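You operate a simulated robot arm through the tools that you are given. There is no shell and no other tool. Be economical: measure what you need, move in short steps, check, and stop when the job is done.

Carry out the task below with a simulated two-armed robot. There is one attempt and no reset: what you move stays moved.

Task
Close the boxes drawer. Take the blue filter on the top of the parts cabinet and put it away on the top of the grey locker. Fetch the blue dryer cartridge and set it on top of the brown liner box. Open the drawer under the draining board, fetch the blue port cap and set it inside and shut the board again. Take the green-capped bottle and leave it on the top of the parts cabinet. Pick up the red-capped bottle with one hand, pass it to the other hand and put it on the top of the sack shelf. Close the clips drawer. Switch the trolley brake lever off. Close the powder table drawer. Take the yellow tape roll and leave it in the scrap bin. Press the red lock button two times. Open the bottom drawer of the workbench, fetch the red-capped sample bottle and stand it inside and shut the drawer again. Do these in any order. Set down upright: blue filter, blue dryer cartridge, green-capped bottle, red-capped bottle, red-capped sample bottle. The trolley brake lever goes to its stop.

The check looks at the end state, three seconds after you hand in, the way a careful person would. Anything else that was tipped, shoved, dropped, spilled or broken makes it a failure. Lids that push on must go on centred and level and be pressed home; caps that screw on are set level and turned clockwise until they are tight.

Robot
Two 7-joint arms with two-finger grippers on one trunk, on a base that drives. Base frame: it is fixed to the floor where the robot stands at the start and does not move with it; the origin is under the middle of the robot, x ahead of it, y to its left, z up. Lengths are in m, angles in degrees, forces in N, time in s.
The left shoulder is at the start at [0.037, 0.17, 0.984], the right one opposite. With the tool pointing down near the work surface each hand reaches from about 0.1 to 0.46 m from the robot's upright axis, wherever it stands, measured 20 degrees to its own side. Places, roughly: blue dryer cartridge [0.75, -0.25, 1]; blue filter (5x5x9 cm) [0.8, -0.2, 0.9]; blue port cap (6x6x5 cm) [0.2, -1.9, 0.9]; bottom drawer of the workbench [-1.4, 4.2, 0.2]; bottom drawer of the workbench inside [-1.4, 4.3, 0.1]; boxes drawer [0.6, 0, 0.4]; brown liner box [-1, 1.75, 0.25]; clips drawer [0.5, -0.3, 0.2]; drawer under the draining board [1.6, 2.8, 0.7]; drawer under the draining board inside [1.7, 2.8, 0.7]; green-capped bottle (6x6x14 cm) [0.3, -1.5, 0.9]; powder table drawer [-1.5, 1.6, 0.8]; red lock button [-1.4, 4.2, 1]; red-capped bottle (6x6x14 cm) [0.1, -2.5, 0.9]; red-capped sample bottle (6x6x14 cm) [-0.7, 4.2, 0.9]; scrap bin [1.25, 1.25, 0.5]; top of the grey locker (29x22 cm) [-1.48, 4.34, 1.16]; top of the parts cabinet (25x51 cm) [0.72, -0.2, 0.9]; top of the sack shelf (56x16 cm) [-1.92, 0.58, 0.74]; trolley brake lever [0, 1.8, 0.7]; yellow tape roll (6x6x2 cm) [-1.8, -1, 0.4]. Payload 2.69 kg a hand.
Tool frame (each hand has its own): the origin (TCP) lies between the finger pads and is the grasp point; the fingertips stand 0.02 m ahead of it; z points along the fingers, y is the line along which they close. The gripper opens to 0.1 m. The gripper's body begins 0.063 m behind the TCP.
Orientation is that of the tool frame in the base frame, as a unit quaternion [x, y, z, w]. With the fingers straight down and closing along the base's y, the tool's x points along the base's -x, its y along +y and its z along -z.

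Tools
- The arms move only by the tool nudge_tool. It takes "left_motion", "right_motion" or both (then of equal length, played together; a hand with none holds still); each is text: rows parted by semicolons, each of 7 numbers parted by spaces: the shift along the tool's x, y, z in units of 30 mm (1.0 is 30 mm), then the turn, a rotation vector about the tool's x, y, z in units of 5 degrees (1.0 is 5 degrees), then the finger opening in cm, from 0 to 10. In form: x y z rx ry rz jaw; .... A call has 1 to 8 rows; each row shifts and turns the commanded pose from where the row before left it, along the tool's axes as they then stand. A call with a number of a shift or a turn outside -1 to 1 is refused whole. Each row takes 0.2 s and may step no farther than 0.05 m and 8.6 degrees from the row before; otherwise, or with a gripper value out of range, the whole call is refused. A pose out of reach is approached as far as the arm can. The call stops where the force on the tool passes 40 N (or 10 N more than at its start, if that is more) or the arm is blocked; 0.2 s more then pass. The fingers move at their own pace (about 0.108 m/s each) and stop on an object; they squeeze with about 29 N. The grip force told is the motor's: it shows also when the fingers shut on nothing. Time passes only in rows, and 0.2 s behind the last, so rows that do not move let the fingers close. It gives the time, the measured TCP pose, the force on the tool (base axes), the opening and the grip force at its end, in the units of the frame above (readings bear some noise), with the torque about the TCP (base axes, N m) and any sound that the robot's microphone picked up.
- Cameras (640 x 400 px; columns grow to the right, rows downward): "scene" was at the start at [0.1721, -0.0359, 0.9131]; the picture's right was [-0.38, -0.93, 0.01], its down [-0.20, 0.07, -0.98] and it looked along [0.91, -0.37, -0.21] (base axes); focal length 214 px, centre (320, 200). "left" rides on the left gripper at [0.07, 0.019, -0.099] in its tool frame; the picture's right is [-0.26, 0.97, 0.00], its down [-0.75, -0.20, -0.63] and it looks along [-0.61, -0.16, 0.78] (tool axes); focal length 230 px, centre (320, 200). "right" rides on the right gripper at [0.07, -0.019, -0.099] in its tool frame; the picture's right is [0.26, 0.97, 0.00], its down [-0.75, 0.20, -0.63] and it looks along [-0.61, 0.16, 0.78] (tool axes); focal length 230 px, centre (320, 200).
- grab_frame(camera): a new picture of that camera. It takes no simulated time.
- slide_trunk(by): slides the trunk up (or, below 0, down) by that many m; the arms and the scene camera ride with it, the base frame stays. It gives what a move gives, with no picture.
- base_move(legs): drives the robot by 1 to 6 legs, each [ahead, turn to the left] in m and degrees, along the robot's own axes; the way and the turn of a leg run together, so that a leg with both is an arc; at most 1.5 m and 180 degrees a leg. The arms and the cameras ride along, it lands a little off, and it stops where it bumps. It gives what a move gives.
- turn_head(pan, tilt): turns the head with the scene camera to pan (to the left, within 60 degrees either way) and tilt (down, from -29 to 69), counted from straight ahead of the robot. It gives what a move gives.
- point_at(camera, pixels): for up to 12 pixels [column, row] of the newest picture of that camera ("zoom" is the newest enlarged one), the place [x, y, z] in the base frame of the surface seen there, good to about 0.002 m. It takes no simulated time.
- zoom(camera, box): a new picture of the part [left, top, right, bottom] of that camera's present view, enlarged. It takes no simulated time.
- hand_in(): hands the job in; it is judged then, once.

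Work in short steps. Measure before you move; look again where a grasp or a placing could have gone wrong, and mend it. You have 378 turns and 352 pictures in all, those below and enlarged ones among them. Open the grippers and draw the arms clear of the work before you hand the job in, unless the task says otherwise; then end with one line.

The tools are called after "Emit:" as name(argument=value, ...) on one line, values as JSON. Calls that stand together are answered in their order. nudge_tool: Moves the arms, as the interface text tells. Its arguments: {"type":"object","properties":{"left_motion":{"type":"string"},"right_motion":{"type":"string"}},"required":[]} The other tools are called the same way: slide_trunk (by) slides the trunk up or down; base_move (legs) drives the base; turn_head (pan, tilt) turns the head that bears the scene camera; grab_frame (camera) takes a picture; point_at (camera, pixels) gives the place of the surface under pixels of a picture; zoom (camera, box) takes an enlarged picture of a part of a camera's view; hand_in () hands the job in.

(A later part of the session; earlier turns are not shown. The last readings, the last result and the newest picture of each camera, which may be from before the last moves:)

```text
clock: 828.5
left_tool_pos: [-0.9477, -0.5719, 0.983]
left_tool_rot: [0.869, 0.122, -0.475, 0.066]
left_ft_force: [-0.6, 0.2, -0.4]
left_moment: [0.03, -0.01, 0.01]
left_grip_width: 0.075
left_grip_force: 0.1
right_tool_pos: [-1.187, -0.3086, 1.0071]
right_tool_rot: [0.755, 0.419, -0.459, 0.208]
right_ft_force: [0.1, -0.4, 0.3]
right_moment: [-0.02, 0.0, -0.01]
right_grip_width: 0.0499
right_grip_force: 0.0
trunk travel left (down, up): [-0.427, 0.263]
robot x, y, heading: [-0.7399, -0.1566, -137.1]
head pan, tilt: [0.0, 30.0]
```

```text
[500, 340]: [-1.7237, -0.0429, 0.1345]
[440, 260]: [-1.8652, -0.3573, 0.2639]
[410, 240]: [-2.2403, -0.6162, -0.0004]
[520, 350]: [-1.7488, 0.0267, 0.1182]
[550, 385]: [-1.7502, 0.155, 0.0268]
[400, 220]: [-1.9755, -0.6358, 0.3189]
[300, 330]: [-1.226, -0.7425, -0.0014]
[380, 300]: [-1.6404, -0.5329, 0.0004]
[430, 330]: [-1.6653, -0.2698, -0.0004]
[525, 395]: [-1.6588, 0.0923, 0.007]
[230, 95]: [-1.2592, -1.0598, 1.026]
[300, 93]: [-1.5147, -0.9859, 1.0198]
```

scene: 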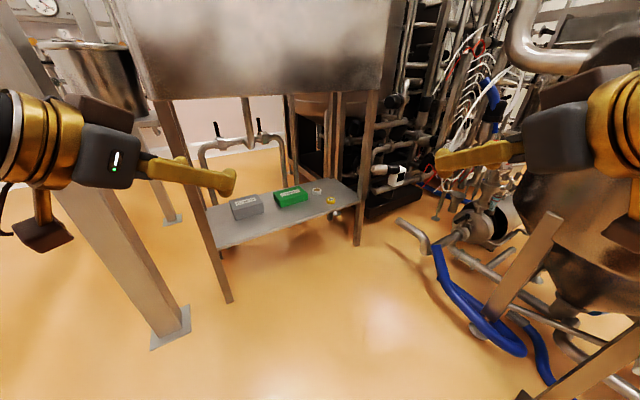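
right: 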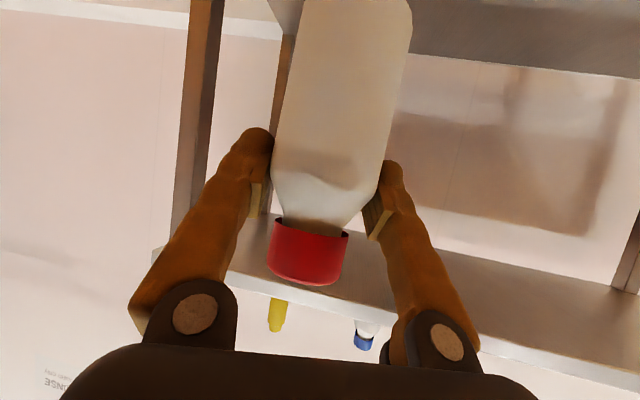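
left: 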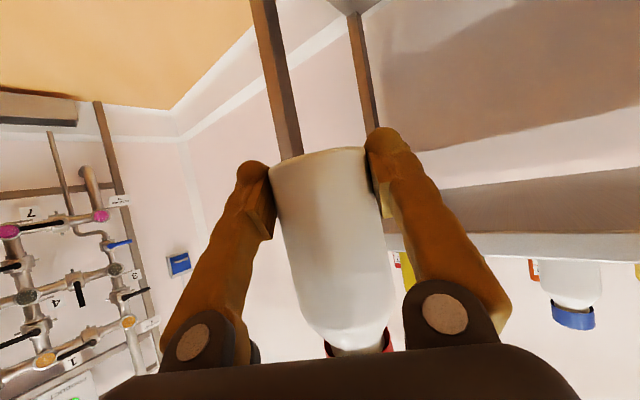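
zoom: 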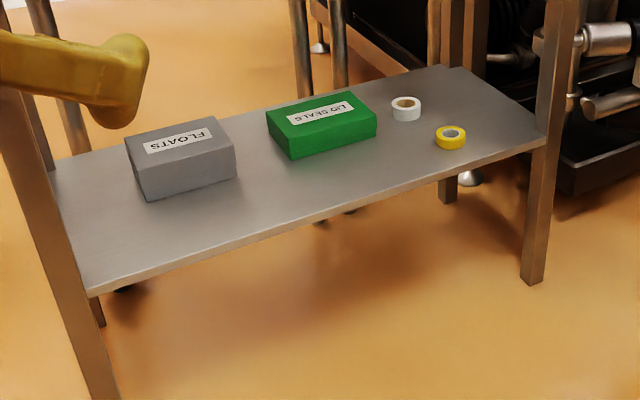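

Lower the trunk, turn the right hand to nearly straight down, and drive in front of the tape (facing −107°).

Emit:
slide_trunk(by=-0.3)

Emit:
nudge_tool(right_motion="0 0 -0.3 0 1 0 9;0 0 -0.3 0 1 0 9;0 0 -0.3 0 1 0 9;0 0 -0.3 0 1 0 9;0 0 0 0 1 0 9;0 0 0 0 1 0 9;0 0 0 0 1 0 9;0 0 0 0 1 0 9")

Emit:
nudge_tool(right_motion="-0.5 0 0 0 1 0 9;-0.5 0 0 0 0.8 0 9;-0.5 0 0 0 0 0 9;0 0 0 0 0 0 9")

Emit:
base_move(legs=[[0, -14], [0.82, 0], [0, 44]])

Emit:
turn_head(pan=-10, tilt=40)

Emit:
grab_frame(camera="scene")

```text
clock: 831.5
left_tool_pos: [-0.9474, -0.5714, 0.6824]
left_tool_rot: [0.869, 0.122, -0.475, 0.065]
left_ft_force: [0.7, 0.2, 0.9]
left_moment: [-0.02, 0.01, 0.01]
left_grip_width: 0.0751
left_grip_force: 0.1
right_tool_pos: [-1.1838, -0.3049, 0.7044]
right_tool_rot: [0.759, 0.42, -0.453, 0.207]
right_ft_force: [-0.5, 0.3, -0.2]
right_moment: [-0.01, 0.0, 0.01]
right_grip_width: 0.0502
right_grip_force: 0.1
trunk travel left (down, up): [-0.127, 0.563]
robot x, y, heading: [-0.7377, -0.1553, -137.0]
head pan, tilt: [0.0, 30.0]
```

```text
clock: 833.4
left_tool_pos: [-0.9464, -0.5712, 0.6819]
left_tool_rot: [0.869, 0.122, -0.475, 0.065]
left_ft_force: [0.4, -0.1, 0.8]
left_moment: [-0.03, -0.03, 0.02]
left_grip_width: 0.0748
left_grip_force: 0.0
right_tool_pos: [-1.1675, -0.2833, 0.7223]
right_tool_rot: [0.869, 0.467, -0.159, 0.048]
right_ft_force: [0.0, -0.5, 0.9]
right_moment: [0.01, 0.04, -0.02]
right_grip_width: 0.0902
right_grip_force: 0.1
right hand out of reach, approached as far as the arm can: row 1
trunk travel left (down, up): [-0.127, 0.563]
robot x, y, heading: [-0.7389, -0.154, -137.2]
head pan, tilt: [0.0, 30.0]
```

```text
clock: 834.4
left_tool_pos: [-0.9469, -0.571, 0.6825]
left_tool_rot: [0.869, 0.122, -0.475, 0.066]
left_ft_force: [-0.7, -0.7, -0.2]
left_moment: [-0.01, -0.02, 0.04]
left_grip_width: 0.0751
left_grip_force: 0.0
right_tool_pos: [-1.192, -0.3201, 0.7323]
right_tool_rot: [0.878, 0.47, -0.091, 0.012]
right_ft_force: [-0.6, 0.4, 0.6]
right_moment: [-0.01, 0.03, -0.02]
right_grip_width: 0.09
right_grip_force: 0.1
trunk travel left (down, up): [-0.127, 0.563]
robot x, y, heading: [-0.738, -0.1535, -137.3]
head pan, tilt: [0.0, 30.0]
```

```text
clock: 839.3
left_tool_pos: [-1.7354, -0.8824, 0.6891]
left_tool_rot: [0.874, 0.008, -0.485, 0.011]
left_ft_force: [0.2, 0.3, 0.5]
left_moment: [0.03, 0.01, -0.01]
left_grip_width: 0.075
left_grip_force: 0.1
right_tool_pos: [-1.906, -0.5806, 0.7387]
right_tool_rot: [0.929, 0.356, -0.097, 0.002]
right_ft_force: [-0.3, -0.2, 0.9]
right_moment: [0.02, 0.0, -0.02]
right_grip_width: 0.0901
right_grip_force: 0.2
trunk travel left (down, up): [-0.127, 0.563]
robot x, y, heading: [-1.4293, -0.5361, -151.6]
head pan, tilt: [0.0, 30.0]
stopped in leg 2: the robot was blocked; the commanded pose is now the measured one
```

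```text
clock: 840.0
left_tool_pos: [-1.7346, -0.8817, 0.6893]
left_tool_rot: [0.876, 0.008, -0.483, 0.009]
left_ft_force: [0.1, 0.4, 0.4]
left_moment: [-0.01, -0.04, 0.0]
left_grip_width: 0.0748
left_grip_force: 0.0
right_tool_pos: [-1.9063, -0.579, 0.7378]
right_tool_rot: [0.929, 0.356, -0.097, 0.002]
right_ft_force: [-1.0, -0.6, 0.3]
right_moment: [0.05, -0.01, -0.01]
right_grip_width: 0.09
right_grip_force: 0.1
trunk travel left (down, up): [-0.127, 0.563]
robot x, y, heading: [-1.4343, -0.5398, -151.5]
head pan, tilt: [-10.0, 40.0]
```

```text
76 pictures are left
```

scene: 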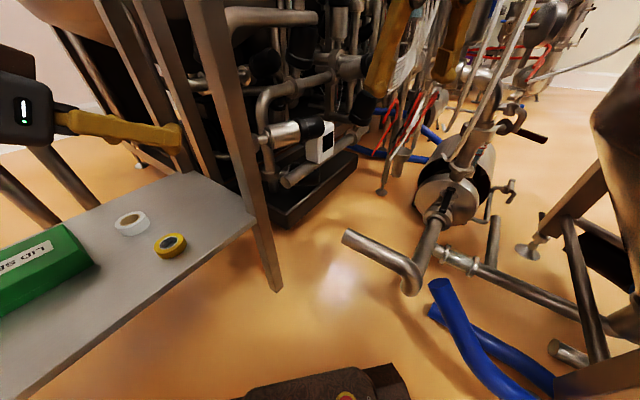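

The left hand is well placed for the tape from here. Ease back slightly and turn the left hand straight down.

Emit:
base_move(legs=[[-0.06, 0]])

Emit:
nudge_tool(left_motion="0 0 0 0 1 0 9;0 0 0 0 1 0 9;0 0 0 0 1 0 9;0 0 0 0 1 0 9;0 0 0 0 1 0 9;0 0 0 0 1 0 9;0 0 0 0 1 0 9;0 0 0 0 1 0 9", right_motion="0.5 0.3 -0.3 0 0 0 5;0.5 0.3 -0.3 0 0 0 5;0 0 0 0 0 0 5;0 0 0 0 0 0 5;0 0 0 0 0 0 5;0 0 0 0 0 0 5;0 0 0 0 0 0 5;0 0 0 0 0 0 5")

Emit:
nudge_tool(left_motion="0 0 0 0 1 0 9;0 0 0 0 1 0 9;0 0 0 0 1 0 9;0 0 0 0 0.5 0 9;0 0 0 0 0 0 9")

Emit:
grab_frame(camera="left")

```text
clock: 840.8
left_tool_pos: [-1.7251, -0.8791, 0.6864]
left_tool_rot: [0.877, 0.009, -0.481, 0.009]
left_ft_force: [0.7, 0.1, 0.1]
left_moment: [-0.03, 0.0, 0.01]
left_grip_width: 0.0751
left_grip_force: 0.1
right_tool_pos: [-1.8992, -0.5773, 0.7362]
right_tool_rot: [0.929, 0.357, -0.094, 0.002]
right_ft_force: [0.4, -0.4, -0.6]
right_moment: [-0.01, 0.0, -0.02]
right_grip_width: 0.0904
right_grip_force: 0.2
trunk travel left (down, up): [-0.127, 0.563]
robot x, y, heading: [-1.4229, -0.5329, -151.5]
head pan, tilt: [-10.0, 40.0]
stopped in leg 1: the robot was blocked; the commanded pose is now the measured one
```

```text
clock: 842.6
left_tool_pos: [-1.7277, -0.8802, 0.6861]
left_tool_rot: [0.988, 0.012, -0.151, 0.004]
left_ft_force: [0.7, 0.2, 0.1]
left_moment: [0.03, 0.0, -0.04]
left_grip_width: 0.0901
left_grip_force: 0.0
right_tool_pos: [-1.8653, -0.5712, 0.7473]
right_tool_rot: [0.929, 0.357, -0.094, 0.002]
right_ft_force: [0.0, -0.6, -0.4]
right_moment: [0.01, -0.01, 0.0]
right_grip_width: 0.05
right_grip_force: 0.1
trunk travel left (down, up): [-0.127, 0.563]
robot x, y, heading: [-1.4235, -0.5303, -151.5]
head pan, tilt: [-10.0, 40.0]
```

```text
clock: 843.8
left_tool_pos: [-1.7272, -0.8809, 0.6852]
left_tool_rot: [1.0, 0.012, 0.001, 0.002]
left_ft_force: [0.1, 0.4, 0.3]
left_moment: [0.03, -0.01, -0.01]
left_grip_width: 0.0901
left_grip_force: 0.0
right_tool_pos: [-1.8644, -0.5715, 0.747]
right_tool_rot: [0.93, 0.356, -0.095, 0.001]
right_ft_force: [-0.5, 0.7, 0.1]
right_moment: [0.0, 0.01, 0.04]
right_grip_width: 0.0499
right_grip_force: 0.0
trunk travel left (down, up): [-0.127, 0.563]
robot x, y, heading: [-1.4175, -0.5321, -151.3]
head pan, tilt: [-10.0, 40.0]
```

```text
75 pictures are left
```

left: 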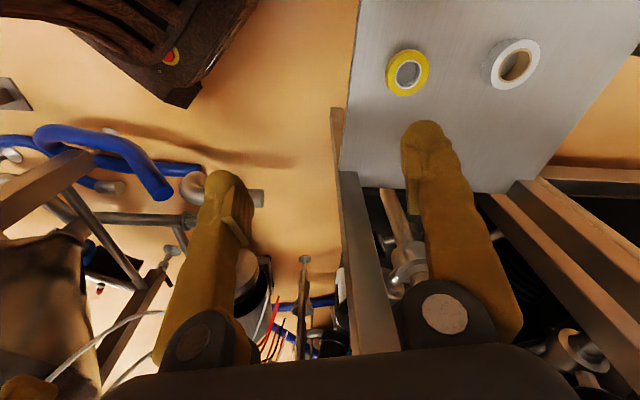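

Emit:
point_at(camera="left", pixels=[[395, 73], [421, 73], [408, 54], [408, 91], [408, 73], [408, 60]])

```text
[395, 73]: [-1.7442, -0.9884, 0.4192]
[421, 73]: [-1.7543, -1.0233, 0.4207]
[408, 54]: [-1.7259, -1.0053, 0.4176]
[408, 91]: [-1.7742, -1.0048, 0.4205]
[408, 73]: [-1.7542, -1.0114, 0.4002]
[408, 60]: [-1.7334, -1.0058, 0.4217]
```

Tape ring centre (-1.750,-1.006), top 0.42. Move above it and descend.

Emit:
nudge_tool(left_motion="-0.15 0.83 0.7 0 0 0 9;-0.15 0.83 0.7 0 0 0 9;-0.15 0.83 0.7 0 0 0 9;-0.15 0.83 0.7 0 0 0 9;-0.15 0.83 0.7 0 0 0 9;0 0 1 0 0 0 9;0 0 1 0 0 0 9;0 0 0 0 0 0 9")

Emit:
grab_frame(camera="left")

```text
clock: 845.6
left_tool_pos: [-1.743, -1.005, 0.5257]
left_tool_rot: [1.0, 0.011, -0.004, 0.004]
left_ft_force: [-0.4, 0.5, 1.2]
left_moment: [0.01, 0.03, 0.0]
left_grip_width: 0.0901
left_grip_force: 0.1
right_tool_pos: [-1.8585, -0.5679, 0.7521]
right_tool_rot: [0.929, 0.357, -0.099, 0.002]
right_ft_force: [1.3, 0.0, 1.3]
right_moment: [-0.01, 0.04, -0.02]
right_grip_width: 0.05
right_grip_force: 0.0
trunk travel left (down, up): [-0.127, 0.563]
robot x, y, heading: [-1.4252, -0.5301, -151.5]
head pan, tilt: [-10.0, 40.0]
```

```text
74 pictures are left
```

left: 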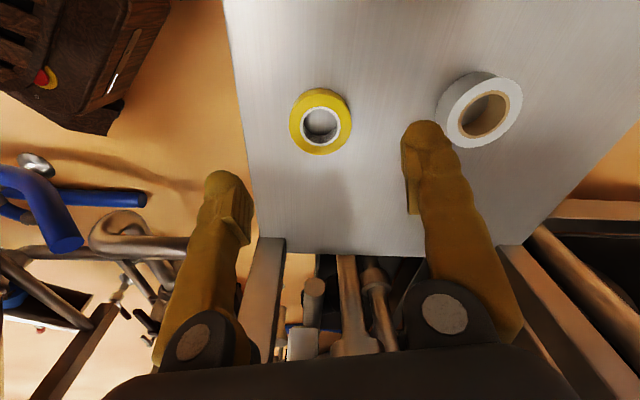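

Emit:
nudge_tool(left_motion="-0.12 0 1 0 0 0 8.5;-0.11 0 1 0 0 0 8.5;0 0 1 0 0 0 8.5;0 0 0.35 0 0 0 8.5;0 0 0 0 0 0 0;0 0 0 0 0 0 0;0 0 0 0 0 0 0")

Emit:
grab_frame(camera="left")

```text
clock: 847.2
left_tool_pos: [-1.7528, -1.007, 0.4204]
left_tool_rot: [1.0, 0.013, -0.001, 0.002]
left_ft_force: [-0.5, 2.1, 7.6]
left_moment: [0.17, -0.03, -0.04]
left_grip_width: 0.056
left_grip_force: 28.5
right_tool_pos: [-1.8654, -0.5712, 0.7461]
right_tool_rot: [0.93, 0.356, -0.094, 0.001]
right_ft_force: [0.5, 0.2, -0.4]
right_moment: [0.0, 0.01, 0.0]
right_grip_width: 0.0501
right_grip_force: 0.0
trunk travel left (down, up): [-0.127, 0.563]
robot x, y, heading: [-1.4231, -0.5261, -151.5]
head pan, tilt: [-10.0, 40.0]
```

```text
73 pictures are left
```

left: 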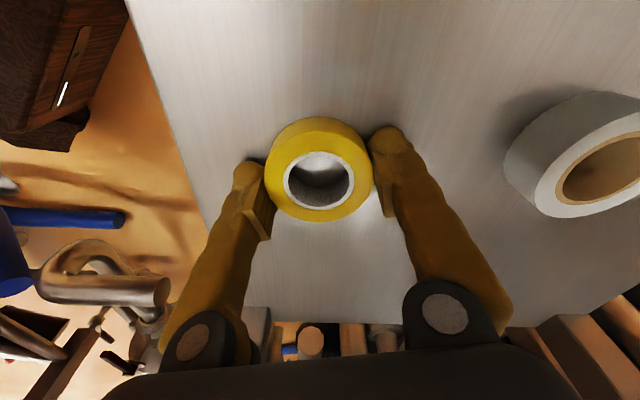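

Gripped. Lift and pull back from under the trough.

Emit:
nudge_tool(left_motion="0 0 -1 0 0 0 0;0 0 -1 0 0 0 0;0 0 -1 0 0 0 0;0 -0.6 -1 0 0 0 0;0.3 -0.8 -0.8 0 0 0 0;0.3 -0.8 -0.8 0 0 0 0;0.3 -0.8 -0.8 0 0 0 0;0 -0.5 -0.8 0 0 0 0", right_motion="0.5 0.4 -0.5 0 0 0 5;0.5 0.4 -0.5 0 0 0 5;0.5 0.4 -0.5 0 0 0 5;0 0 -0.5 0 0 0 5;0 0 -0.5 0 0 0 5;0 0 0 0 0 0 5;0 0 0 0 0 0 5;0 0 0 0 0 0 5")

Emit:
turn_head(pan=-30, tilt=40)

Emit:
grab_frame(camera="scene")

```text
clock: 848.6
left_tool_pos: [-1.6529, -0.9021, 0.4934]
left_tool_rot: [0.993, 0.024, 0.091, -0.067]
left_ft_force: [0.4, -0.2, -1.0]
left_moment: [-0.02, -0.05, 0.01]
left_grip_width: 0.0559
left_grip_force: 28.8
right_tool_pos: [-1.7785, -0.5706, 0.8184]
right_tool_rot: [0.928, 0.359, -0.103, -0.006]
right_ft_force: [0.6, -1.7, 0.4]
right_moment: [0.07, 0.03, -0.03]
right_grip_width: 0.0501
right_grip_force: 0.0
trunk travel left (down, up): [-0.127, 0.563]
robot x, y, heading: [-1.4267, -0.5309, -150.7]
head pan, tilt: [-10.0, 40.0]
stopped in row 7 (left hand): the arm was blocked; the commanded pose is now the measured one
```

```text
clock: 849.5
left_tool_pos: [-1.6509, -0.9035, 0.4938]
left_tool_rot: [0.993, 0.024, 0.093, -0.066]
left_ft_force: [-0.6, 0.2, -1.1]
left_moment: [0.01, -0.01, 0.01]
left_grip_width: 0.0558
left_grip_force: 28.9
right_tool_pos: [-1.7796, -0.5696, 0.8168]
right_tool_rot: [0.928, 0.358, -0.104, -0.006]
right_ft_force: [-0.2, 0.2, 0.9]
right_moment: [0.02, 0.02, 0.01]
right_grip_width: 0.0502
right_grip_force: 0.1
trunk travel left (down, up): [-0.127, 0.563]
robot x, y, heading: [-1.4275, -0.5321, -150.5]
head pan, tilt: [-30.0, 40.0]
```

```text
72 pictures are left
```

scene: 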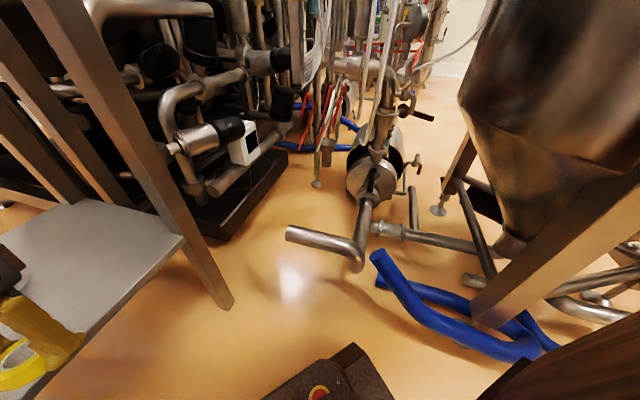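

Something blocks the left arm; look left.

Emit:
turn_head(pan=40, tilt=15)

Emit:
grab_frame(camera="scene")

Emit:
grab_frame(camera="left")

```text
clock: 850.9
left_tool_pos: [-1.6504, -0.9019, 0.4944]
left_tool_rot: [0.993, 0.024, 0.095, -0.066]
left_ft_force: [0.3, 0.2, -0.4]
left_moment: [-0.01, -0.01, 0.03]
left_grip_width: 0.0557
left_grip_force: 28.9
right_tool_pos: [-1.7804, -0.5712, 0.8169]
right_tool_rot: [0.928, 0.358, -0.104, -0.006]
right_ft_force: [-0.1, 0.2, 0.2]
right_moment: [-0.01, 0.0, 0.0]
right_grip_width: 0.0499
right_grip_force: 0.0
trunk travel left (down, up): [-0.127, 0.563]
robot x, y, heading: [-1.424, -0.5307, -150.7]
head pan, tilt: [40.0, 15.0]
```

```text
71 pictures are left
```

scene: 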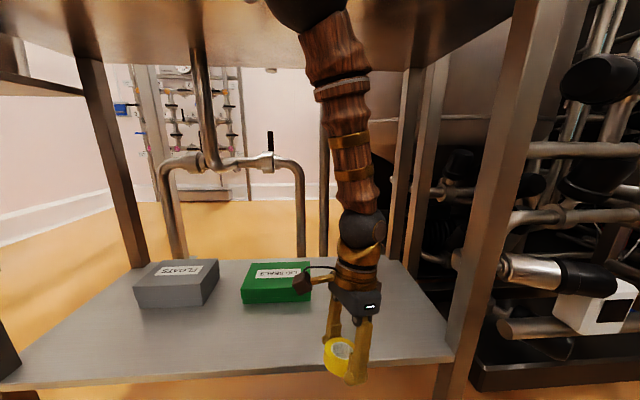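

```text
70 pictures are left
```

left: 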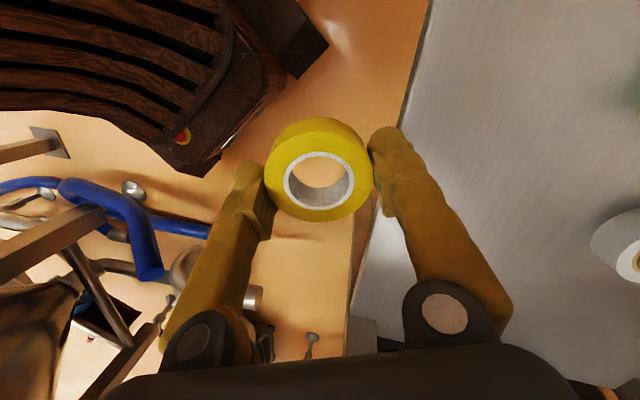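

The left elbow is under the trough. Lower the hand (now in front of the shelf) by 8 cm, then back the base out.

Emit:
nudge_tool(left_motion="0 -0.5 0.6 0 0 0 0;0 -0.5 0.7 0 0 0 0;0 0 0.7 0 0 0 0;0 0 0.6 0 0 0 0;0 0 0 0 0 0 0")

Emit:
base_move(legs=[[-0.2, 0]])

Emit:
grab_frame(camera="scene")

```text
clock: 851.2
left_tool_pos: [-1.6449, -0.8913, 0.4909]
left_tool_rot: [0.993, 0.025, 0.094, -0.063]
left_ft_force: [0.5, -0.7, 0.0]
left_moment: [0.01, -0.05, -0.03]
left_grip_width: 0.0556
left_grip_force: 28.8
right_tool_pos: [-1.7758, -0.5637, 0.8212]
right_tool_rot: [0.927, 0.359, -0.108, -0.002]
right_ft_force: [0.9, 0.1, 0.2]
right_moment: [0.1, 0.04, -0.01]
right_grip_width: 0.0503
right_grip_force: 0.2
trunk travel left (down, up): [-0.127, 0.563]
robot x, y, heading: [-1.4223, -0.5292, -150.5]
head pan, tilt: [40.0, 15.0]
stopped in row 1 (right hand): the arm was blocked; the commanded pose is now the measured one
```

```text
clock: 852.8
left_tool_pos: [-1.4766, -0.7947, 0.4976]
left_tool_rot: [0.994, 0.026, 0.092, -0.054]
left_ft_force: [0.3, -0.1, -0.1]
left_moment: [0.02, 0.02, -0.03]
left_grip_width: 0.0556
left_grip_force: 28.5
right_tool_pos: [-1.6019, -0.4566, 0.8098]
right_tool_rot: [0.929, 0.359, -0.088, 0.0]
right_ft_force: [-0.1, 1.1, -0.1]
right_moment: [-0.01, 0.01, 0.02]
right_grip_width: 0.05
right_grip_force: 0.1
trunk travel left (down, up): [-0.127, 0.563]
robot x, y, heading: [-1.2472, -0.4337, -150.6]
head pan, tilt: [40.0, 15.0]
```

```text
69 pictures are left
```

scene: 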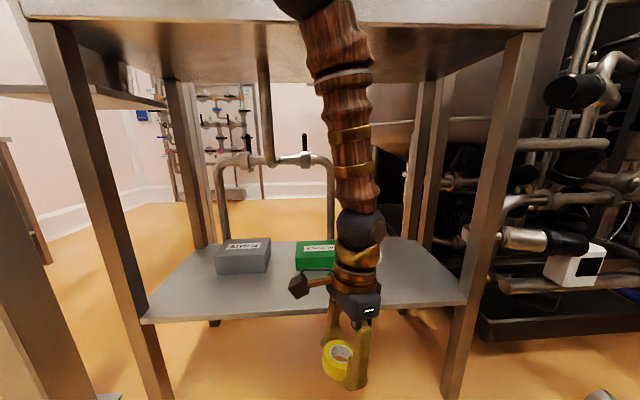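

Out of the trough. Back a bit more, raise the trunk, and head for the scrap bin.

Emit:
base_move(legs=[[-0.15, 0]])

Emit:
slide_trunk(by=0.35)

Emit:
nudge_tool(left_motion="0 0 -1 0 0 0 0;0 0 -1 0 0 0 0;-0.5 0.5 -1 0 0 0 0;-0.5 0.5 -1 0 0 0 0;0 0 -0.8 0 0 0 0;0 0 0 0 0 0 0")

Emit:
base_move(legs=[[0, 90], [0, 97]])

Emit:
turn_head(pan=0, tilt=20)

Emit:
grab_frame(camera="scene")

```text
clock: 854.2
left_tool_pos: [-1.3419, -0.7171, 0.5044]
left_tool_rot: [0.995, 0.026, 0.085, -0.051]
left_ft_force: [-0.2, -0.5, 0.4]
left_moment: [-0.01, -0.03, 0.04]
left_grip_width: 0.0557
left_grip_force: 29.1
right_tool_pos: [-1.4573, -0.3761, 0.7983]
right_tool_rot: [0.931, 0.359, -0.072, -0.004]
right_ft_force: [0.4, 0.7, 0.2]
right_moment: [-0.04, -0.06, 0.0]
right_grip_width: 0.0501
right_grip_force: 0.1
trunk travel left (down, up): [-0.127, 0.563]
robot x, y, heading: [-1.1188, -0.3626, -150.7]
head pan, tilt: [40.0, 15.0]
```

```text
clock: 857.6
left_tool_pos: [-1.3348, -0.7139, 0.8594]
left_tool_rot: [0.995, 0.025, 0.078, -0.048]
left_ft_force: [0.1, -0.5, 0.3]
left_moment: [-0.01, 0.01, 0.03]
left_grip_width: 0.0556
left_grip_force: 28.8
right_tool_pos: [-1.4418, -0.3673, 1.1379]
right_tool_rot: [0.932, 0.359, -0.049, -0.008]
right_ft_force: [0.5, 0.4, -0.2]
right_moment: [0.0, -0.02, -0.04]
right_grip_width: 0.05
right_grip_force: 0.1
trunk travel left (down, up): [-0.477, 0.213]
robot x, y, heading: [-1.1188, -0.3604, -150.7]
head pan, tilt: [40.0, 15.0]
```

```text
clock: 859.0
left_tool_pos: [-1.384, -0.7603, 0.9955]
left_tool_rot: [0.996, 0.025, 0.078, -0.047]
left_ft_force: [-0.5, -0.3, -0.7]
left_moment: [0.0, -0.02, 0.02]
left_grip_width: 0.0558
left_grip_force: 28.9
right_tool_pos: [-1.4423, -0.3667, 1.1373]
right_tool_rot: [0.932, 0.359, -0.049, -0.008]
right_ft_force: [-0.2, 0.7, 0.3]
right_moment: [0.02, 0.0, 0.0]
right_grip_width: 0.0499
right_grip_force: 0.0
trunk travel left (down, up): [-0.477, 0.213]
robot x, y, heading: [-1.1202, -0.3611, -150.6]
head pan, tilt: [40.0, 15.0]
```

```text
clock: 859.9
left_tool_pos: [-1.3452, -0.7476, 1.0112]
left_tool_rot: [0.997, 0.038, 0.062, -0.04]
left_ft_force: [0.8, -0.1, -0.3]
left_moment: [-0.04, 0.07, -0.01]
left_grip_width: 0.0555
left_grip_force: 28.7
right_tool_pos: [-1.41, -0.3615, 1.137]
right_tool_rot: [0.93, 0.366, -0.041, 0.0]
right_ft_force: [0.8, 0.9, 0.0]
right_moment: [-0.02, 0.01, 0.02]
right_grip_width: 0.0499
right_grip_force: 0.1
trunk travel left (down, up): [-0.477, 0.213]
robot x, y, heading: [-1.1184, -0.3598, -149.4]
head pan, tilt: [40.0, 15.0]
stopped in leg 1: the robot was blocked; the commanded pose is now the measured one
```

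```text
clock: 861.0
left_tool_pos: [-1.3482, -0.7501, 1.0085]
left_tool_rot: [0.997, 0.037, 0.062, -0.04]
left_ft_force: [0.1, -0.8, 0.1]
left_moment: [-0.03, 0.03, 0.02]
left_grip_width: 0.0559
left_grip_force: 28.6
right_tool_pos: [-1.4116, -0.3619, 1.1368]
right_tool_rot: [0.93, 0.366, -0.04, -0.002]
right_ft_force: [0.0, -0.6, 0.0]
right_moment: [-0.01, 0.02, 0.0]
right_grip_width: 0.0497
right_grip_force: 0.1
trunk travel left (down, up): [-0.477, 0.213]
robot x, y, heading: [-1.1186, -0.3603, -149.5]
head pan, tilt: [0.0, 20.0]
```

```text
68 pictures are left
```

scene: 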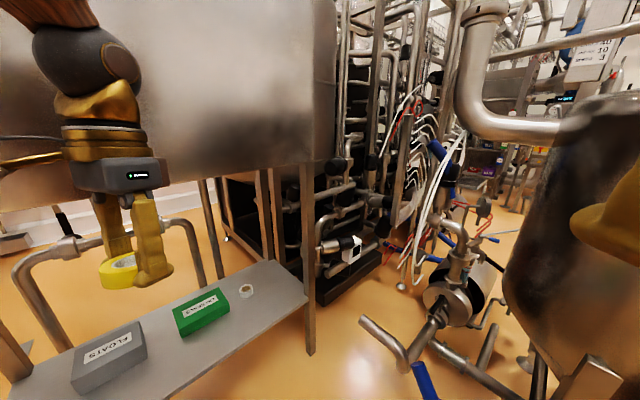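

The right hand sits too close to my head. Extend both hands forward, then turn.

Emit:
nudge_tool(right_motion="-0.8 -0.6 0 0 0 0 5;-0.9 -0.6 0 0 0 0 5;-0.9 0 0 0 0 0 5;-0.9 0 0 0 0 0 5;-0.9 0 0 0 0 0 5;0 0 0 0 0 0 5", left_motion="-0.8 0 0 0 0 0 0;-0.8 0 0 0 0 0 0;0 0 0 0 0 0 0;0 0 0 0 0 0 0;0 0 0 0 0 0 0;0 0 0 0 0 0 0")

Emit:
base_move(legs=[[-0.1, 0], [0, 95], [0, 92]])

Emit:
base_move(legs=[[1.3, 0]])

Emit:
grab_frame(camera="scene")

```text
clock: 862.4
left_tool_pos: [-1.3949, -0.7535, 1.0015]
left_tool_rot: [0.996, 0.038, 0.063, -0.041]
left_ft_force: [0.2, -0.5, -0.1]
left_moment: [-0.01, 0.0, -0.03]
left_grip_width: 0.0556
left_grip_force: 28.1
right_tool_pos: [-1.5294, -0.4196, 1.1586]
right_tool_rot: [0.926, 0.372, -0.057, -0.007]
right_ft_force: [0.5, 0.5, 0.5]
right_moment: [0.0, 0.01, 0.0]
right_grip_width: 0.0499
right_grip_force: 0.0
trunk travel left (down, up): [-0.477, 0.213]
robot x, y, heading: [-1.1219, -0.3614, -149.7]
head pan, tilt: [0.0, 20.0]
```

```text
clock: 871.7
left_tool_pos: [-0.8202, 0.1233, 1.0015]
left_tool_rot: [-0.116, 0.99, -0.045, -0.06]
left_ft_force: [0.5, 0.1, 0.2]
left_moment: [0.02, 0.01, 0.0]
left_grip_width: 0.0556
left_grip_force: 29.0
right_tool_pos: [-0.634, -0.1859, 1.1588]
right_tool_rot: [-0.442, 0.895, -0.002, 0.058]
right_ft_force: [-0.1, -0.8, 0.0]
right_moment: [0.04, 0.01, 0.0]
right_grip_width: 0.0502
right_grip_force: 0.1
trunk travel left (down, up): [-0.477, 0.213]
robot x, y, heading: [-1.0185, -0.3196, 39.3]
head pan, tilt: [0.0, 20.0]
```

```text
clock: 878.4
left_tool_pos: [0.1947, 0.9651, 1.0087]
left_tool_rot: [-0.118, 0.991, -0.042, -0.052]
left_ft_force: [-0.2, -0.4, -0.3]
left_moment: [0.02, -0.03, 0.0]
left_grip_width: 0.055
left_grip_force: 28.9
right_tool_pos: [0.3802, 0.6555, 1.1644]
right_tool_rot: [-0.446, 0.893, 0.0, 0.066]
right_ft_force: [-0.9, 0.4, -0.5]
right_moment: [-0.01, 0.01, 0.04]
right_grip_width: 0.0499
right_grip_force: 0.2
trunk travel left (down, up): [-0.477, 0.213]
robot x, y, heading: [0.0081, 0.5272, 39.7]
head pan, tilt: [0.0, 20.0]
```

```text
67 pictures are left
```

scene: 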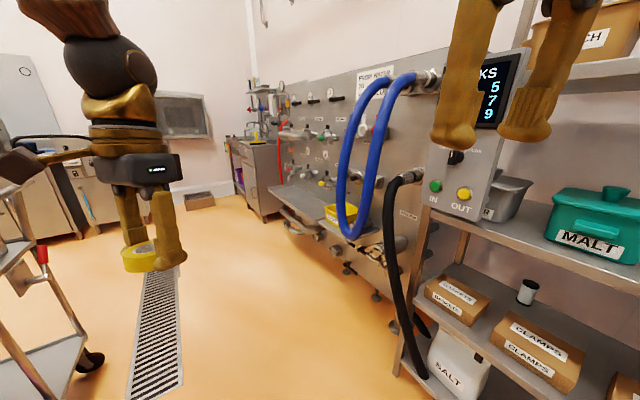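

Emit:
point_at(camera="scene", pixels=[[330, 210], [335, 220], [340, 207], [358, 205], [345, 170], [350, 235], [385, 100], [285, 190], [400, 230]])

Emit:
zoom(camera="scene", box=[280, 150, 420, 270])

```text
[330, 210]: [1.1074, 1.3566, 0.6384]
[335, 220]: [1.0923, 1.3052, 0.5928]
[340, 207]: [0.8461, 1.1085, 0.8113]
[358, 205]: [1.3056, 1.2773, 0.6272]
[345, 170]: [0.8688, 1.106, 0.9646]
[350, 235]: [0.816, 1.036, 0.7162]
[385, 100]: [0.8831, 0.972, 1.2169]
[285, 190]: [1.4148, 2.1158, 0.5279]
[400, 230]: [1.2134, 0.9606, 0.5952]
```

```text
3.33 times, centred on (350, 210) of scene
```

zoom: 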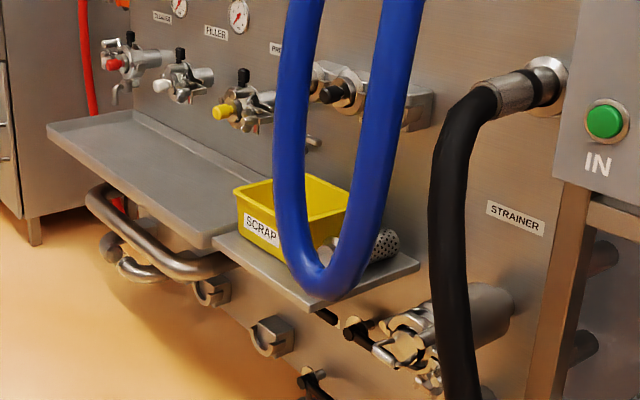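

Bin centre ≈(1.2,1.28), rim z≈0.64; the blue hose hangs just south of it. I approach from the north-west. Raise the right hand above the hose first.

Emit:
nudge_tool(right_motion="0 0 -1 0 0 0 5;0 0 -1 0 0 0 5;0 0 -1 0 0 0 5;0 0 -1 0 0 0 5;0 0 -1 0 0 0 5;0 0 -0.5 0 0 0 5")

Emit:
base_move(legs=[[0, 18], [0.73, 0], [0, 30], [0.3, 0]])

Emit:
base_move(legs=[[0, -60], [0, -56]])

Emit:
turn_head(pan=0, tilt=25)

Emit:
grab_frame(camera="scene")

```text
clock: 879.8
left_tool_pos: [0.1821, 0.9544, 1.0154]
left_tool_rot: [-0.119, 0.991, -0.038, -0.047]
left_ft_force: [-0.4, -0.2, -0.6]
left_moment: [0.01, -0.01, 0.0]
left_grip_width: 0.0552
left_grip_force: 29.3
right_tool_pos: [0.3458, 0.6302, 1.3287]
right_tool_rot: [-0.444, 0.893, -0.001, 0.067]
right_ft_force: [-0.2, 0.1, -0.6]
right_moment: [0.03, 0.01, -0.04]
right_grip_width: 0.0502
right_grip_force: 0.1
trunk travel left (down, up): [-0.477, 0.213]
robot x, y, heading: [0.0105, 0.5264, 39.6]
head pan, tilt: [0.0, 20.0]
```

```text
clock: 888.0
left_tool_pos: [0.199, 1.8624, 1.0149]
left_tool_rot: [-0.518, 0.853, -0.054, -0.026]
left_ft_force: [0.6, 0.5, 0.3]
left_moment: [-0.03, 0.02, 0.0]
left_grip_width: 0.0552
left_grip_force: 28.8
right_tool_pos: [0.549, 1.7723, 1.3285]
right_tool_rot: [0.775, -0.628, -0.026, -0.061]
right_ft_force: [0.4, 0.2, -0.7]
right_moment: [-0.07, -0.01, -0.02]
right_grip_width: 0.05
right_grip_force: 0.0
trunk travel left (down, up): [-0.477, 0.213]
robot x, y, heading: [0.406, 1.4492, 88.4]
head pan, tilt: [0.0, 20.0]
```

```text
clock: 893.7
left_tool_pos: [0.8494, 1.4629, 1.0219]
left_tool_rot: [0.449, 0.892, -0.005, -0.05]
left_ft_force: [-1.3, 0.3, 0.6]
left_moment: [-0.01, 0.0, 0.02]
left_grip_width: 0.0541
left_grip_force: 28.6
right_tool_pos: [0.6122, 1.1901, 1.3304]
right_tool_rot: [0.122, 0.99, -0.039, 0.057]
right_ft_force: [0.1, -0.1, -0.3]
right_moment: [-0.02, 0.01, 0.01]
right_grip_width: 0.0501
right_grip_force: 0.1
trunk travel left (down, up): [-0.477, 0.213]
robot x, y, heading: [0.4086, 1.4562, -27.5]
head pan, tilt: [0.0, 20.0]
```

```text
clock: 894.4
left_tool_pos: [0.8364, 1.4694, 1.0282]
left_tool_rot: [0.449, 0.892, -0.006, -0.043]
left_ft_force: [0.1, 0.7, 0.3]
left_moment: [0.03, -0.01, -0.01]
left_grip_width: 0.0543
left_grip_force: 29.2
right_tool_pos: [0.5953, 1.1957, 1.3214]
right_tool_rot: [0.123, 0.991, -0.032, 0.041]
right_ft_force: [-0.3, -0.3, -1.5]
right_moment: [0.0, -0.01, 0.01]
right_grip_width: 0.05
right_grip_force: 0.0
trunk travel left (down, up): [-0.477, 0.213]
robot x, y, heading: [0.412, 1.461, -27.3]
head pan, tilt: [0.0, 25.0]
```

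```text
65 pictures are left
```

scene: 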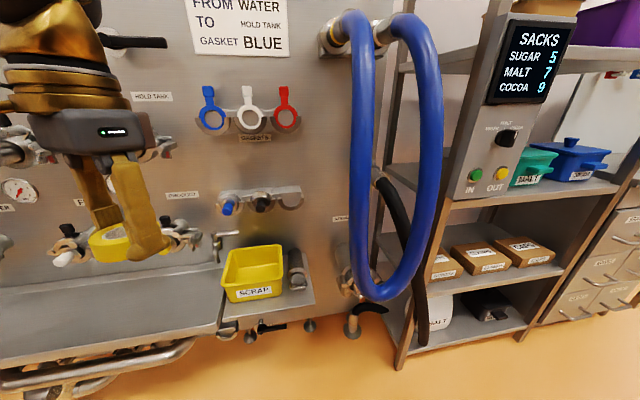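

Emit:
point_at(camera="scene", pixels=[[225, 255], [282, 250], [230, 288], [283, 285], [255, 265], [253, 285], [232, 250], [255, 250], [330, 240], [350, 290]])

```text
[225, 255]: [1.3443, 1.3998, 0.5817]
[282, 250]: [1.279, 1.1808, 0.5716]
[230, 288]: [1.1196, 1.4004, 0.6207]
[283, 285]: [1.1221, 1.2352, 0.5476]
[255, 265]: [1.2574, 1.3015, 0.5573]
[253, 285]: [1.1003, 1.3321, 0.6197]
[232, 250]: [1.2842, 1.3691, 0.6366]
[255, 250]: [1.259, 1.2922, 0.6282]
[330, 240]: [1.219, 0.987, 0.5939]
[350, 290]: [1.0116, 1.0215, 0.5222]
```

Bin spans x 1.10–1.28, y 1.23–1.40, floor 0.555. Raise the right hand more, extend the left, and drive 0.27 closer.

Emit:
nudge_tool(right_motion="-0.5 0.7 -1 0 0 0 5;-0.5 0.7 -1 0 0 0 5;-0.5 0.7 -1 0 0 0 5;0 0 -1 0 0 0 5;0 0 0 0 0 0 5", left_motion="-0.8 0.4 0 0 0 0 0;-0.8 0.4 0 0 0 0 0;-0.8 0 0 0 0 0 0;0 0 0 0 0 0 0;0 0 0 0 0 0 0")

Emit:
base_move(legs=[[0.27, 0]])

Emit:
grab_frame(camera="scene")

Emit:
grab_frame(camera="left")

```text
clock: 895.6
left_tool_pos: [0.8983, 1.427, 1.022]
left_tool_rot: [0.448, 0.893, -0.007, -0.043]
left_ft_force: [0.0, 0.3, -0.5]
left_moment: [0.0, 0.01, -0.04]
left_grip_width: 0.0545
left_grip_force: 29.7
right_tool_pos: [0.6427, 1.2604, 1.4541]
right_tool_rot: [0.123, 0.99, -0.041, 0.059]
right_ft_force: [-0.3, 0.0, 0.6]
right_moment: [0.02, 0.01, -0.03]
right_grip_width: 0.0501
right_grip_force: 0.0
trunk travel left (down, up): [-0.477, 0.213]
robot x, y, heading: [0.409, 1.4619, -27.6]
head pan, tilt: [0.0, 25.0]
```

```text
clock: 897.5
left_tool_pos: [1.1393, 1.3012, 1.0213]
left_tool_rot: [0.449, 0.893, -0.006, -0.044]
left_ft_force: [-0.4, 0.4, -0.5]
left_moment: [0.05, 0.0, 0.02]
left_grip_width: 0.0548
left_grip_force: 29.0
right_tool_pos: [0.8825, 1.1332, 1.4531]
right_tool_rot: [0.122, 0.99, -0.041, 0.059]
right_ft_force: [0.9, 0.0, -0.1]
right_moment: [-0.01, 0.05, -0.03]
right_grip_width: 0.0502
right_grip_force: 0.2
trunk travel left (down, up): [-0.477, 0.213]
robot x, y, heading: [0.6481, 1.334, -27.6]
head pan, tilt: [0.0, 25.0]
```

```text
64 pictures are left
```

scene: 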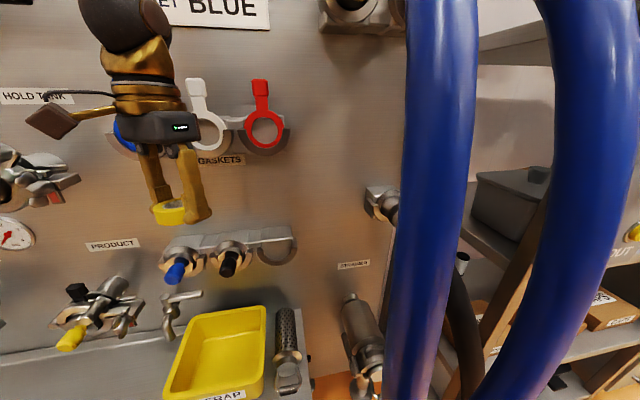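

```text
63 pictures are left
```

left: 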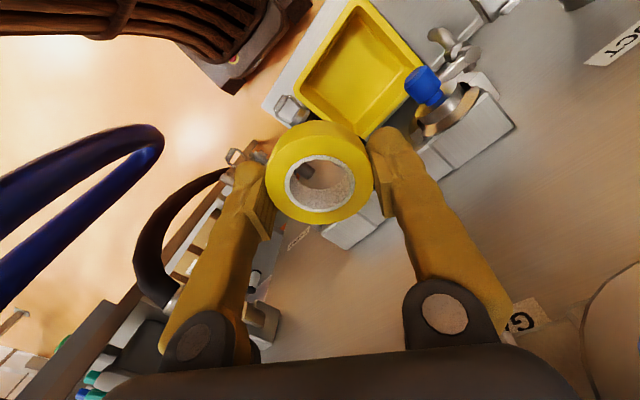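

Emit:
point_at(camera="left", pixels=[[425, 85], [440, 105], [360, 70], [345, 30], [400, 60], [310, 90], [350, 120], [450, 45]])

```text
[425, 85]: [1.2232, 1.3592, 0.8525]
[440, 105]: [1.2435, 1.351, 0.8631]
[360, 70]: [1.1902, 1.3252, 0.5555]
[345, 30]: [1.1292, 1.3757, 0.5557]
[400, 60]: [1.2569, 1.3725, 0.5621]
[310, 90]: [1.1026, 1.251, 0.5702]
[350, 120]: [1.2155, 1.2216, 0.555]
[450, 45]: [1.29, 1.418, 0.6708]
```

The blue valve knob overhangs the bin's rear; descend in the front half at (1.148,1.303).

Emit:
nudge_tool(left_motion="-0.1 0.2 1 0 0 0 0;0 0 1 0 0 0 0;0 0 1 0 0 0 0;0 0 1 0 0 0 0;0 0 1 0 0 0 0;0 0 1 0 0 0 0;0 0 1 0 0 0 0;0 0 0 0 0 0 0")

Emit:
grab_frame(camera="left")

```text
clock: 899.3
left_tool_pos: [1.116, 1.3158, 0.8192]
left_tool_rot: [0.449, 0.893, -0.006, -0.035]
left_ft_force: [0.3, 1.0, -0.7]
left_moment: [0.01, -0.02, -0.01]
left_grip_width: 0.0545
left_grip_force: 29.0
right_tool_pos: [0.8716, 1.1409, 1.4464]
right_tool_rot: [0.122, 0.991, -0.035, 0.044]
right_ft_force: [-0.2, -0.1, 0.6]
right_moment: [-0.01, -0.01, 0.02]
right_grip_width: 0.0502
right_grip_force: 0.1
trunk travel left (down, up): [-0.477, 0.213]
robot x, y, heading: [0.6469, 1.3337, -27.5]
head pan, tilt: [0.0, 25.0]
```

```text
62 pictures are left
```

left: 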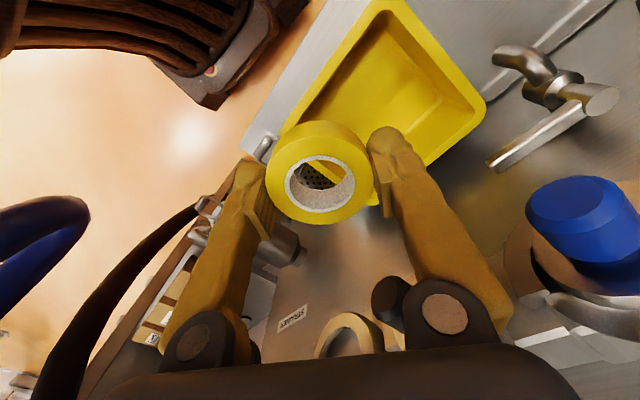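

Emit:
nudge_tool(left_motion="-0.5 0.45 0.5 0 0 0 0;-0.5 0.45 0.8 0 0 0 0;-0.05 0.05 1 0 0 0 0;-0.05 0.05 1 0 0 0 0;-0.05 0.05 1 0 0 0 0;-0.05 0.05 1 0 0 0 0;0 0 0.7 0 0 0 0;0 0 0 0 0 0 0")

Emit:
grab_frame(camera="left")

Emit:
grab_frame(camera="scene")

```text
clock: 900.0
left_tool_pos: [1.1413, 1.3139, 0.7801]
left_tool_rot: [0.45, 0.892, -0.006, -0.027]
left_ft_force: [-0.4, -1.0, 0.3]
left_moment: [0.01, -0.01, 0.02]
left_grip_width: 0.0545
left_grip_force: 29.0
right_tool_pos: [0.8561, 1.1465, 1.4402]
right_tool_rot: [0.122, 0.992, -0.029, 0.028]
right_ft_force: [-0.2, 0.6, 0.1]
right_moment: [0.02, -0.04, 0.0]
right_grip_width: 0.0499
right_grip_force: 0.0
trunk travel left (down, up): [-0.477, 0.213]
robot x, y, heading: [0.6483, 1.3387, -27.5]
head pan, tilt: [0.0, 25.0]
stopped in row 3 (left hand): the force on the tool passed its limit at 86 N (the readings are from after the stop); the commanded pose is now the measured one
```

```text
61 pictures are left
```

left: 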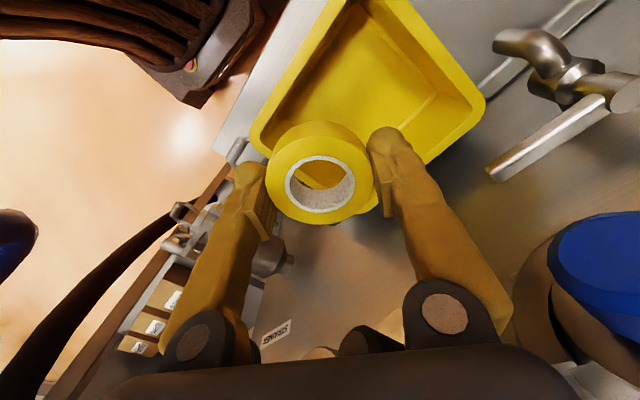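

```text
60 pictures are left
```

scene: 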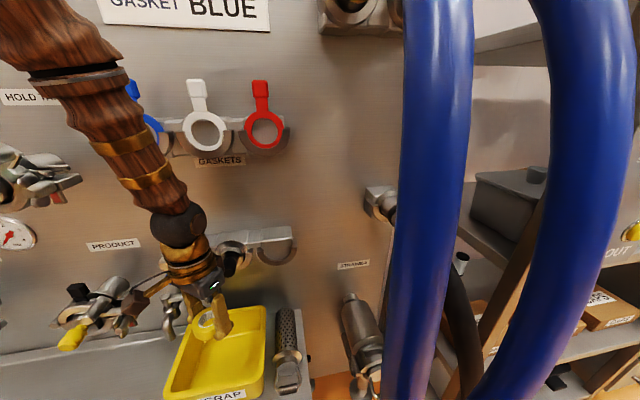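

The gripper touched the blue valve knob. Lift slightly, shift 4.5 cm south (still over the bin), then descend.

Emit:
nudge_tool(left_motion="0 0 -0.8 0 0 0 0;-0.7 -0.32 0 0 0 0 0;-0.7 -0.32 0 0 0 0 0;0 0 0 0 0 0 0")

Emit:
nudge_tool(left_motion="0 0 0.8 0 0 0 0;-0.03 0.03 0.8 0 0 0 0;-0.03 0.03 0.8 0 0 0 0;-0.03 0.03 0.8 0 0 0 0;0 0 0.8 0 0 0 0;0 0 0.8 0 0 0 0;0 0 0 0 0 0 0")

Emit:
grab_frame(camera="left")

Emit:
grab_frame(camera="scene")

```text
clock: 901.0
left_tool_pos: [1.1551, 1.2682, 0.8009]
left_tool_rot: [0.45, 0.892, -0.006, -0.029]
left_ft_force: [0.3, 0.8, 0.2]
left_moment: [-0.01, -0.03, 0.06]
left_grip_width: 0.0546
left_grip_force: 28.9
right_tool_pos: [0.858, 1.1465, 1.4395]
right_tool_rot: [0.123, 0.992, -0.029, 0.027]
right_ft_force: [0.3, 0.0, -0.1]
right_moment: [0.01, -0.02, -0.02]
right_grip_width: 0.0501
right_grip_force: 0.1
trunk travel left (down, up): [-0.477, 0.213]
robot x, y, heading: [0.6488, 1.3366, -27.1]
head pan, tilt: [0.0, 25.0]
```

```text
clock: 901.5
left_tool_pos: [1.1482, 1.2766, 0.7837]
left_tool_rot: [0.448, 0.894, -0.003, -0.017]
left_ft_force: [0.3, 0.1, 0.1]
left_moment: [0.04, -0.02, -0.01]
left_grip_width: 0.0546
left_grip_force: 28.1
right_tool_pos: [0.8462, 1.1516, 1.4309]
right_tool_rot: [0.123, 0.992, -0.024, 0.011]
right_ft_force: [-0.3, -1.3, 0.2]
right_moment: [0.05, -0.01, 0.03]
right_grip_width: 0.0503
right_grip_force: 0.1
trunk travel left (down, up): [-0.477, 0.213]
robot x, y, heading: [0.651, 1.3338, -27.5]
head pan, tilt: [0.0, 25.0]
stopped in row 2 (left hand): the force on the tool passed its limit at 55 N (the readings are from after the stop); the commanded pose is now the measured one
```

```text
59 pictures are left
```

left: 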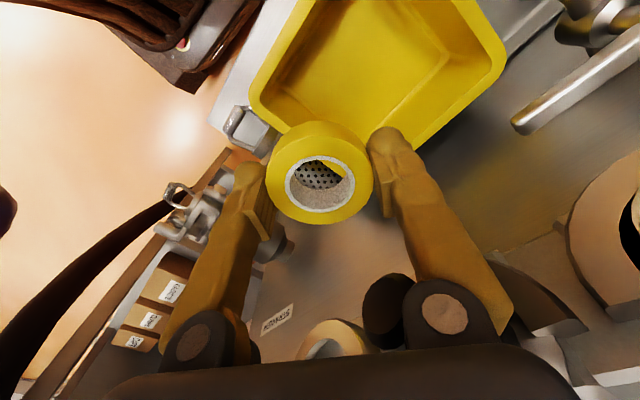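

```text
58 pictures are left
```

scene: 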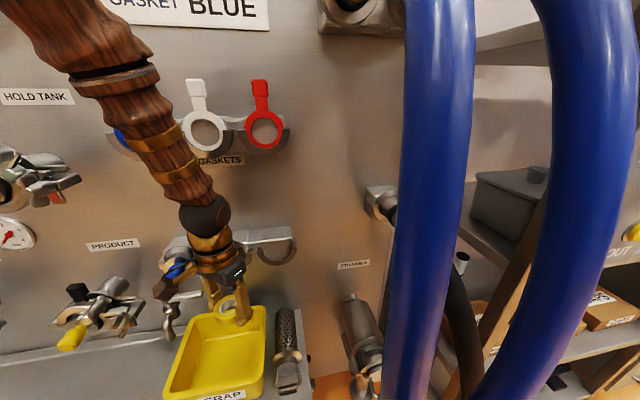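

The black knob is also in the way. Raise a little, rotate the gripper so its wide side runs parallel to the panel, and descend again.

Emit:
nudge_tool(left_motion="0 0 -1 0 0 0 0;0 0 0 0 0 -1 0;0 0 0 0 0 -1 0;0 0 0 0 0 -1 0;0 0 0 0 0 -1 0;0 0 0 0 0 -1 0;0 0 0 0 0 -1 0;0 0 0 0 0 -1 0")

Emit:
grab_frame(camera="left")

Emit:
point_at(camera="left", pixels=[[320, 80], [330, 30], [250, 90], [430, 80]])

```text
clock: 903.3
left_tool_pos: [1.1496, 1.2757, 0.812]
left_tool_rot: [0.158, 0.987, 0.002, -0.018]
left_ft_force: [-0.2, 0.2, -0.2]
left_moment: [0.01, -0.04, 0.03]
left_grip_width: 0.0547
left_grip_force: 29.0
right_tool_pos: [0.8493, 1.1517, 1.4311]
right_tool_rot: [0.122, 0.992, -0.024, 0.011]
right_ft_force: [0.7, -0.3, -0.5]
right_moment: [0.01, 0.01, 0.01]
right_grip_width: 0.05
right_grip_force: 0.1
trunk travel left (down, up): [-0.477, 0.213]
robot x, y, heading: [0.6485, 1.3353, -27.4]
head pan, tilt: [0.0, 25.0]
```

```text
57 pictures are left
```

left: 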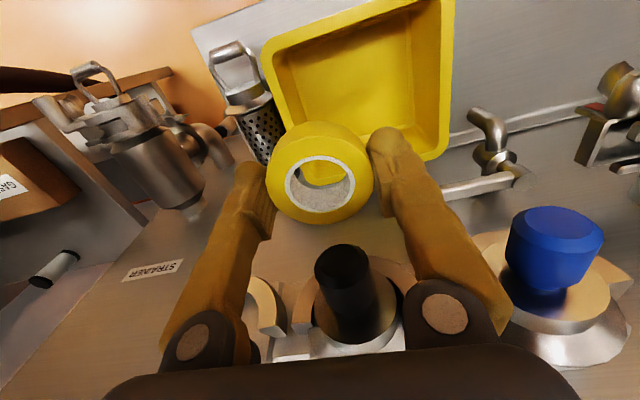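

```text
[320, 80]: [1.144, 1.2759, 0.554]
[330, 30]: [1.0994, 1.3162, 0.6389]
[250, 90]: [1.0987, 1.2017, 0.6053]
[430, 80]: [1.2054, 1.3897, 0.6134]
```

Emit:
point_at(camera="left", pixels=[[342, 265], [330, 275], [360, 290], [550, 230], [300, 150]])

```text
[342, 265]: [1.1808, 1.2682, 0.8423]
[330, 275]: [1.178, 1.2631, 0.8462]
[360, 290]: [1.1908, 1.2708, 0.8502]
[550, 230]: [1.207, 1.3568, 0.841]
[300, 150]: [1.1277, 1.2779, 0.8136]
```

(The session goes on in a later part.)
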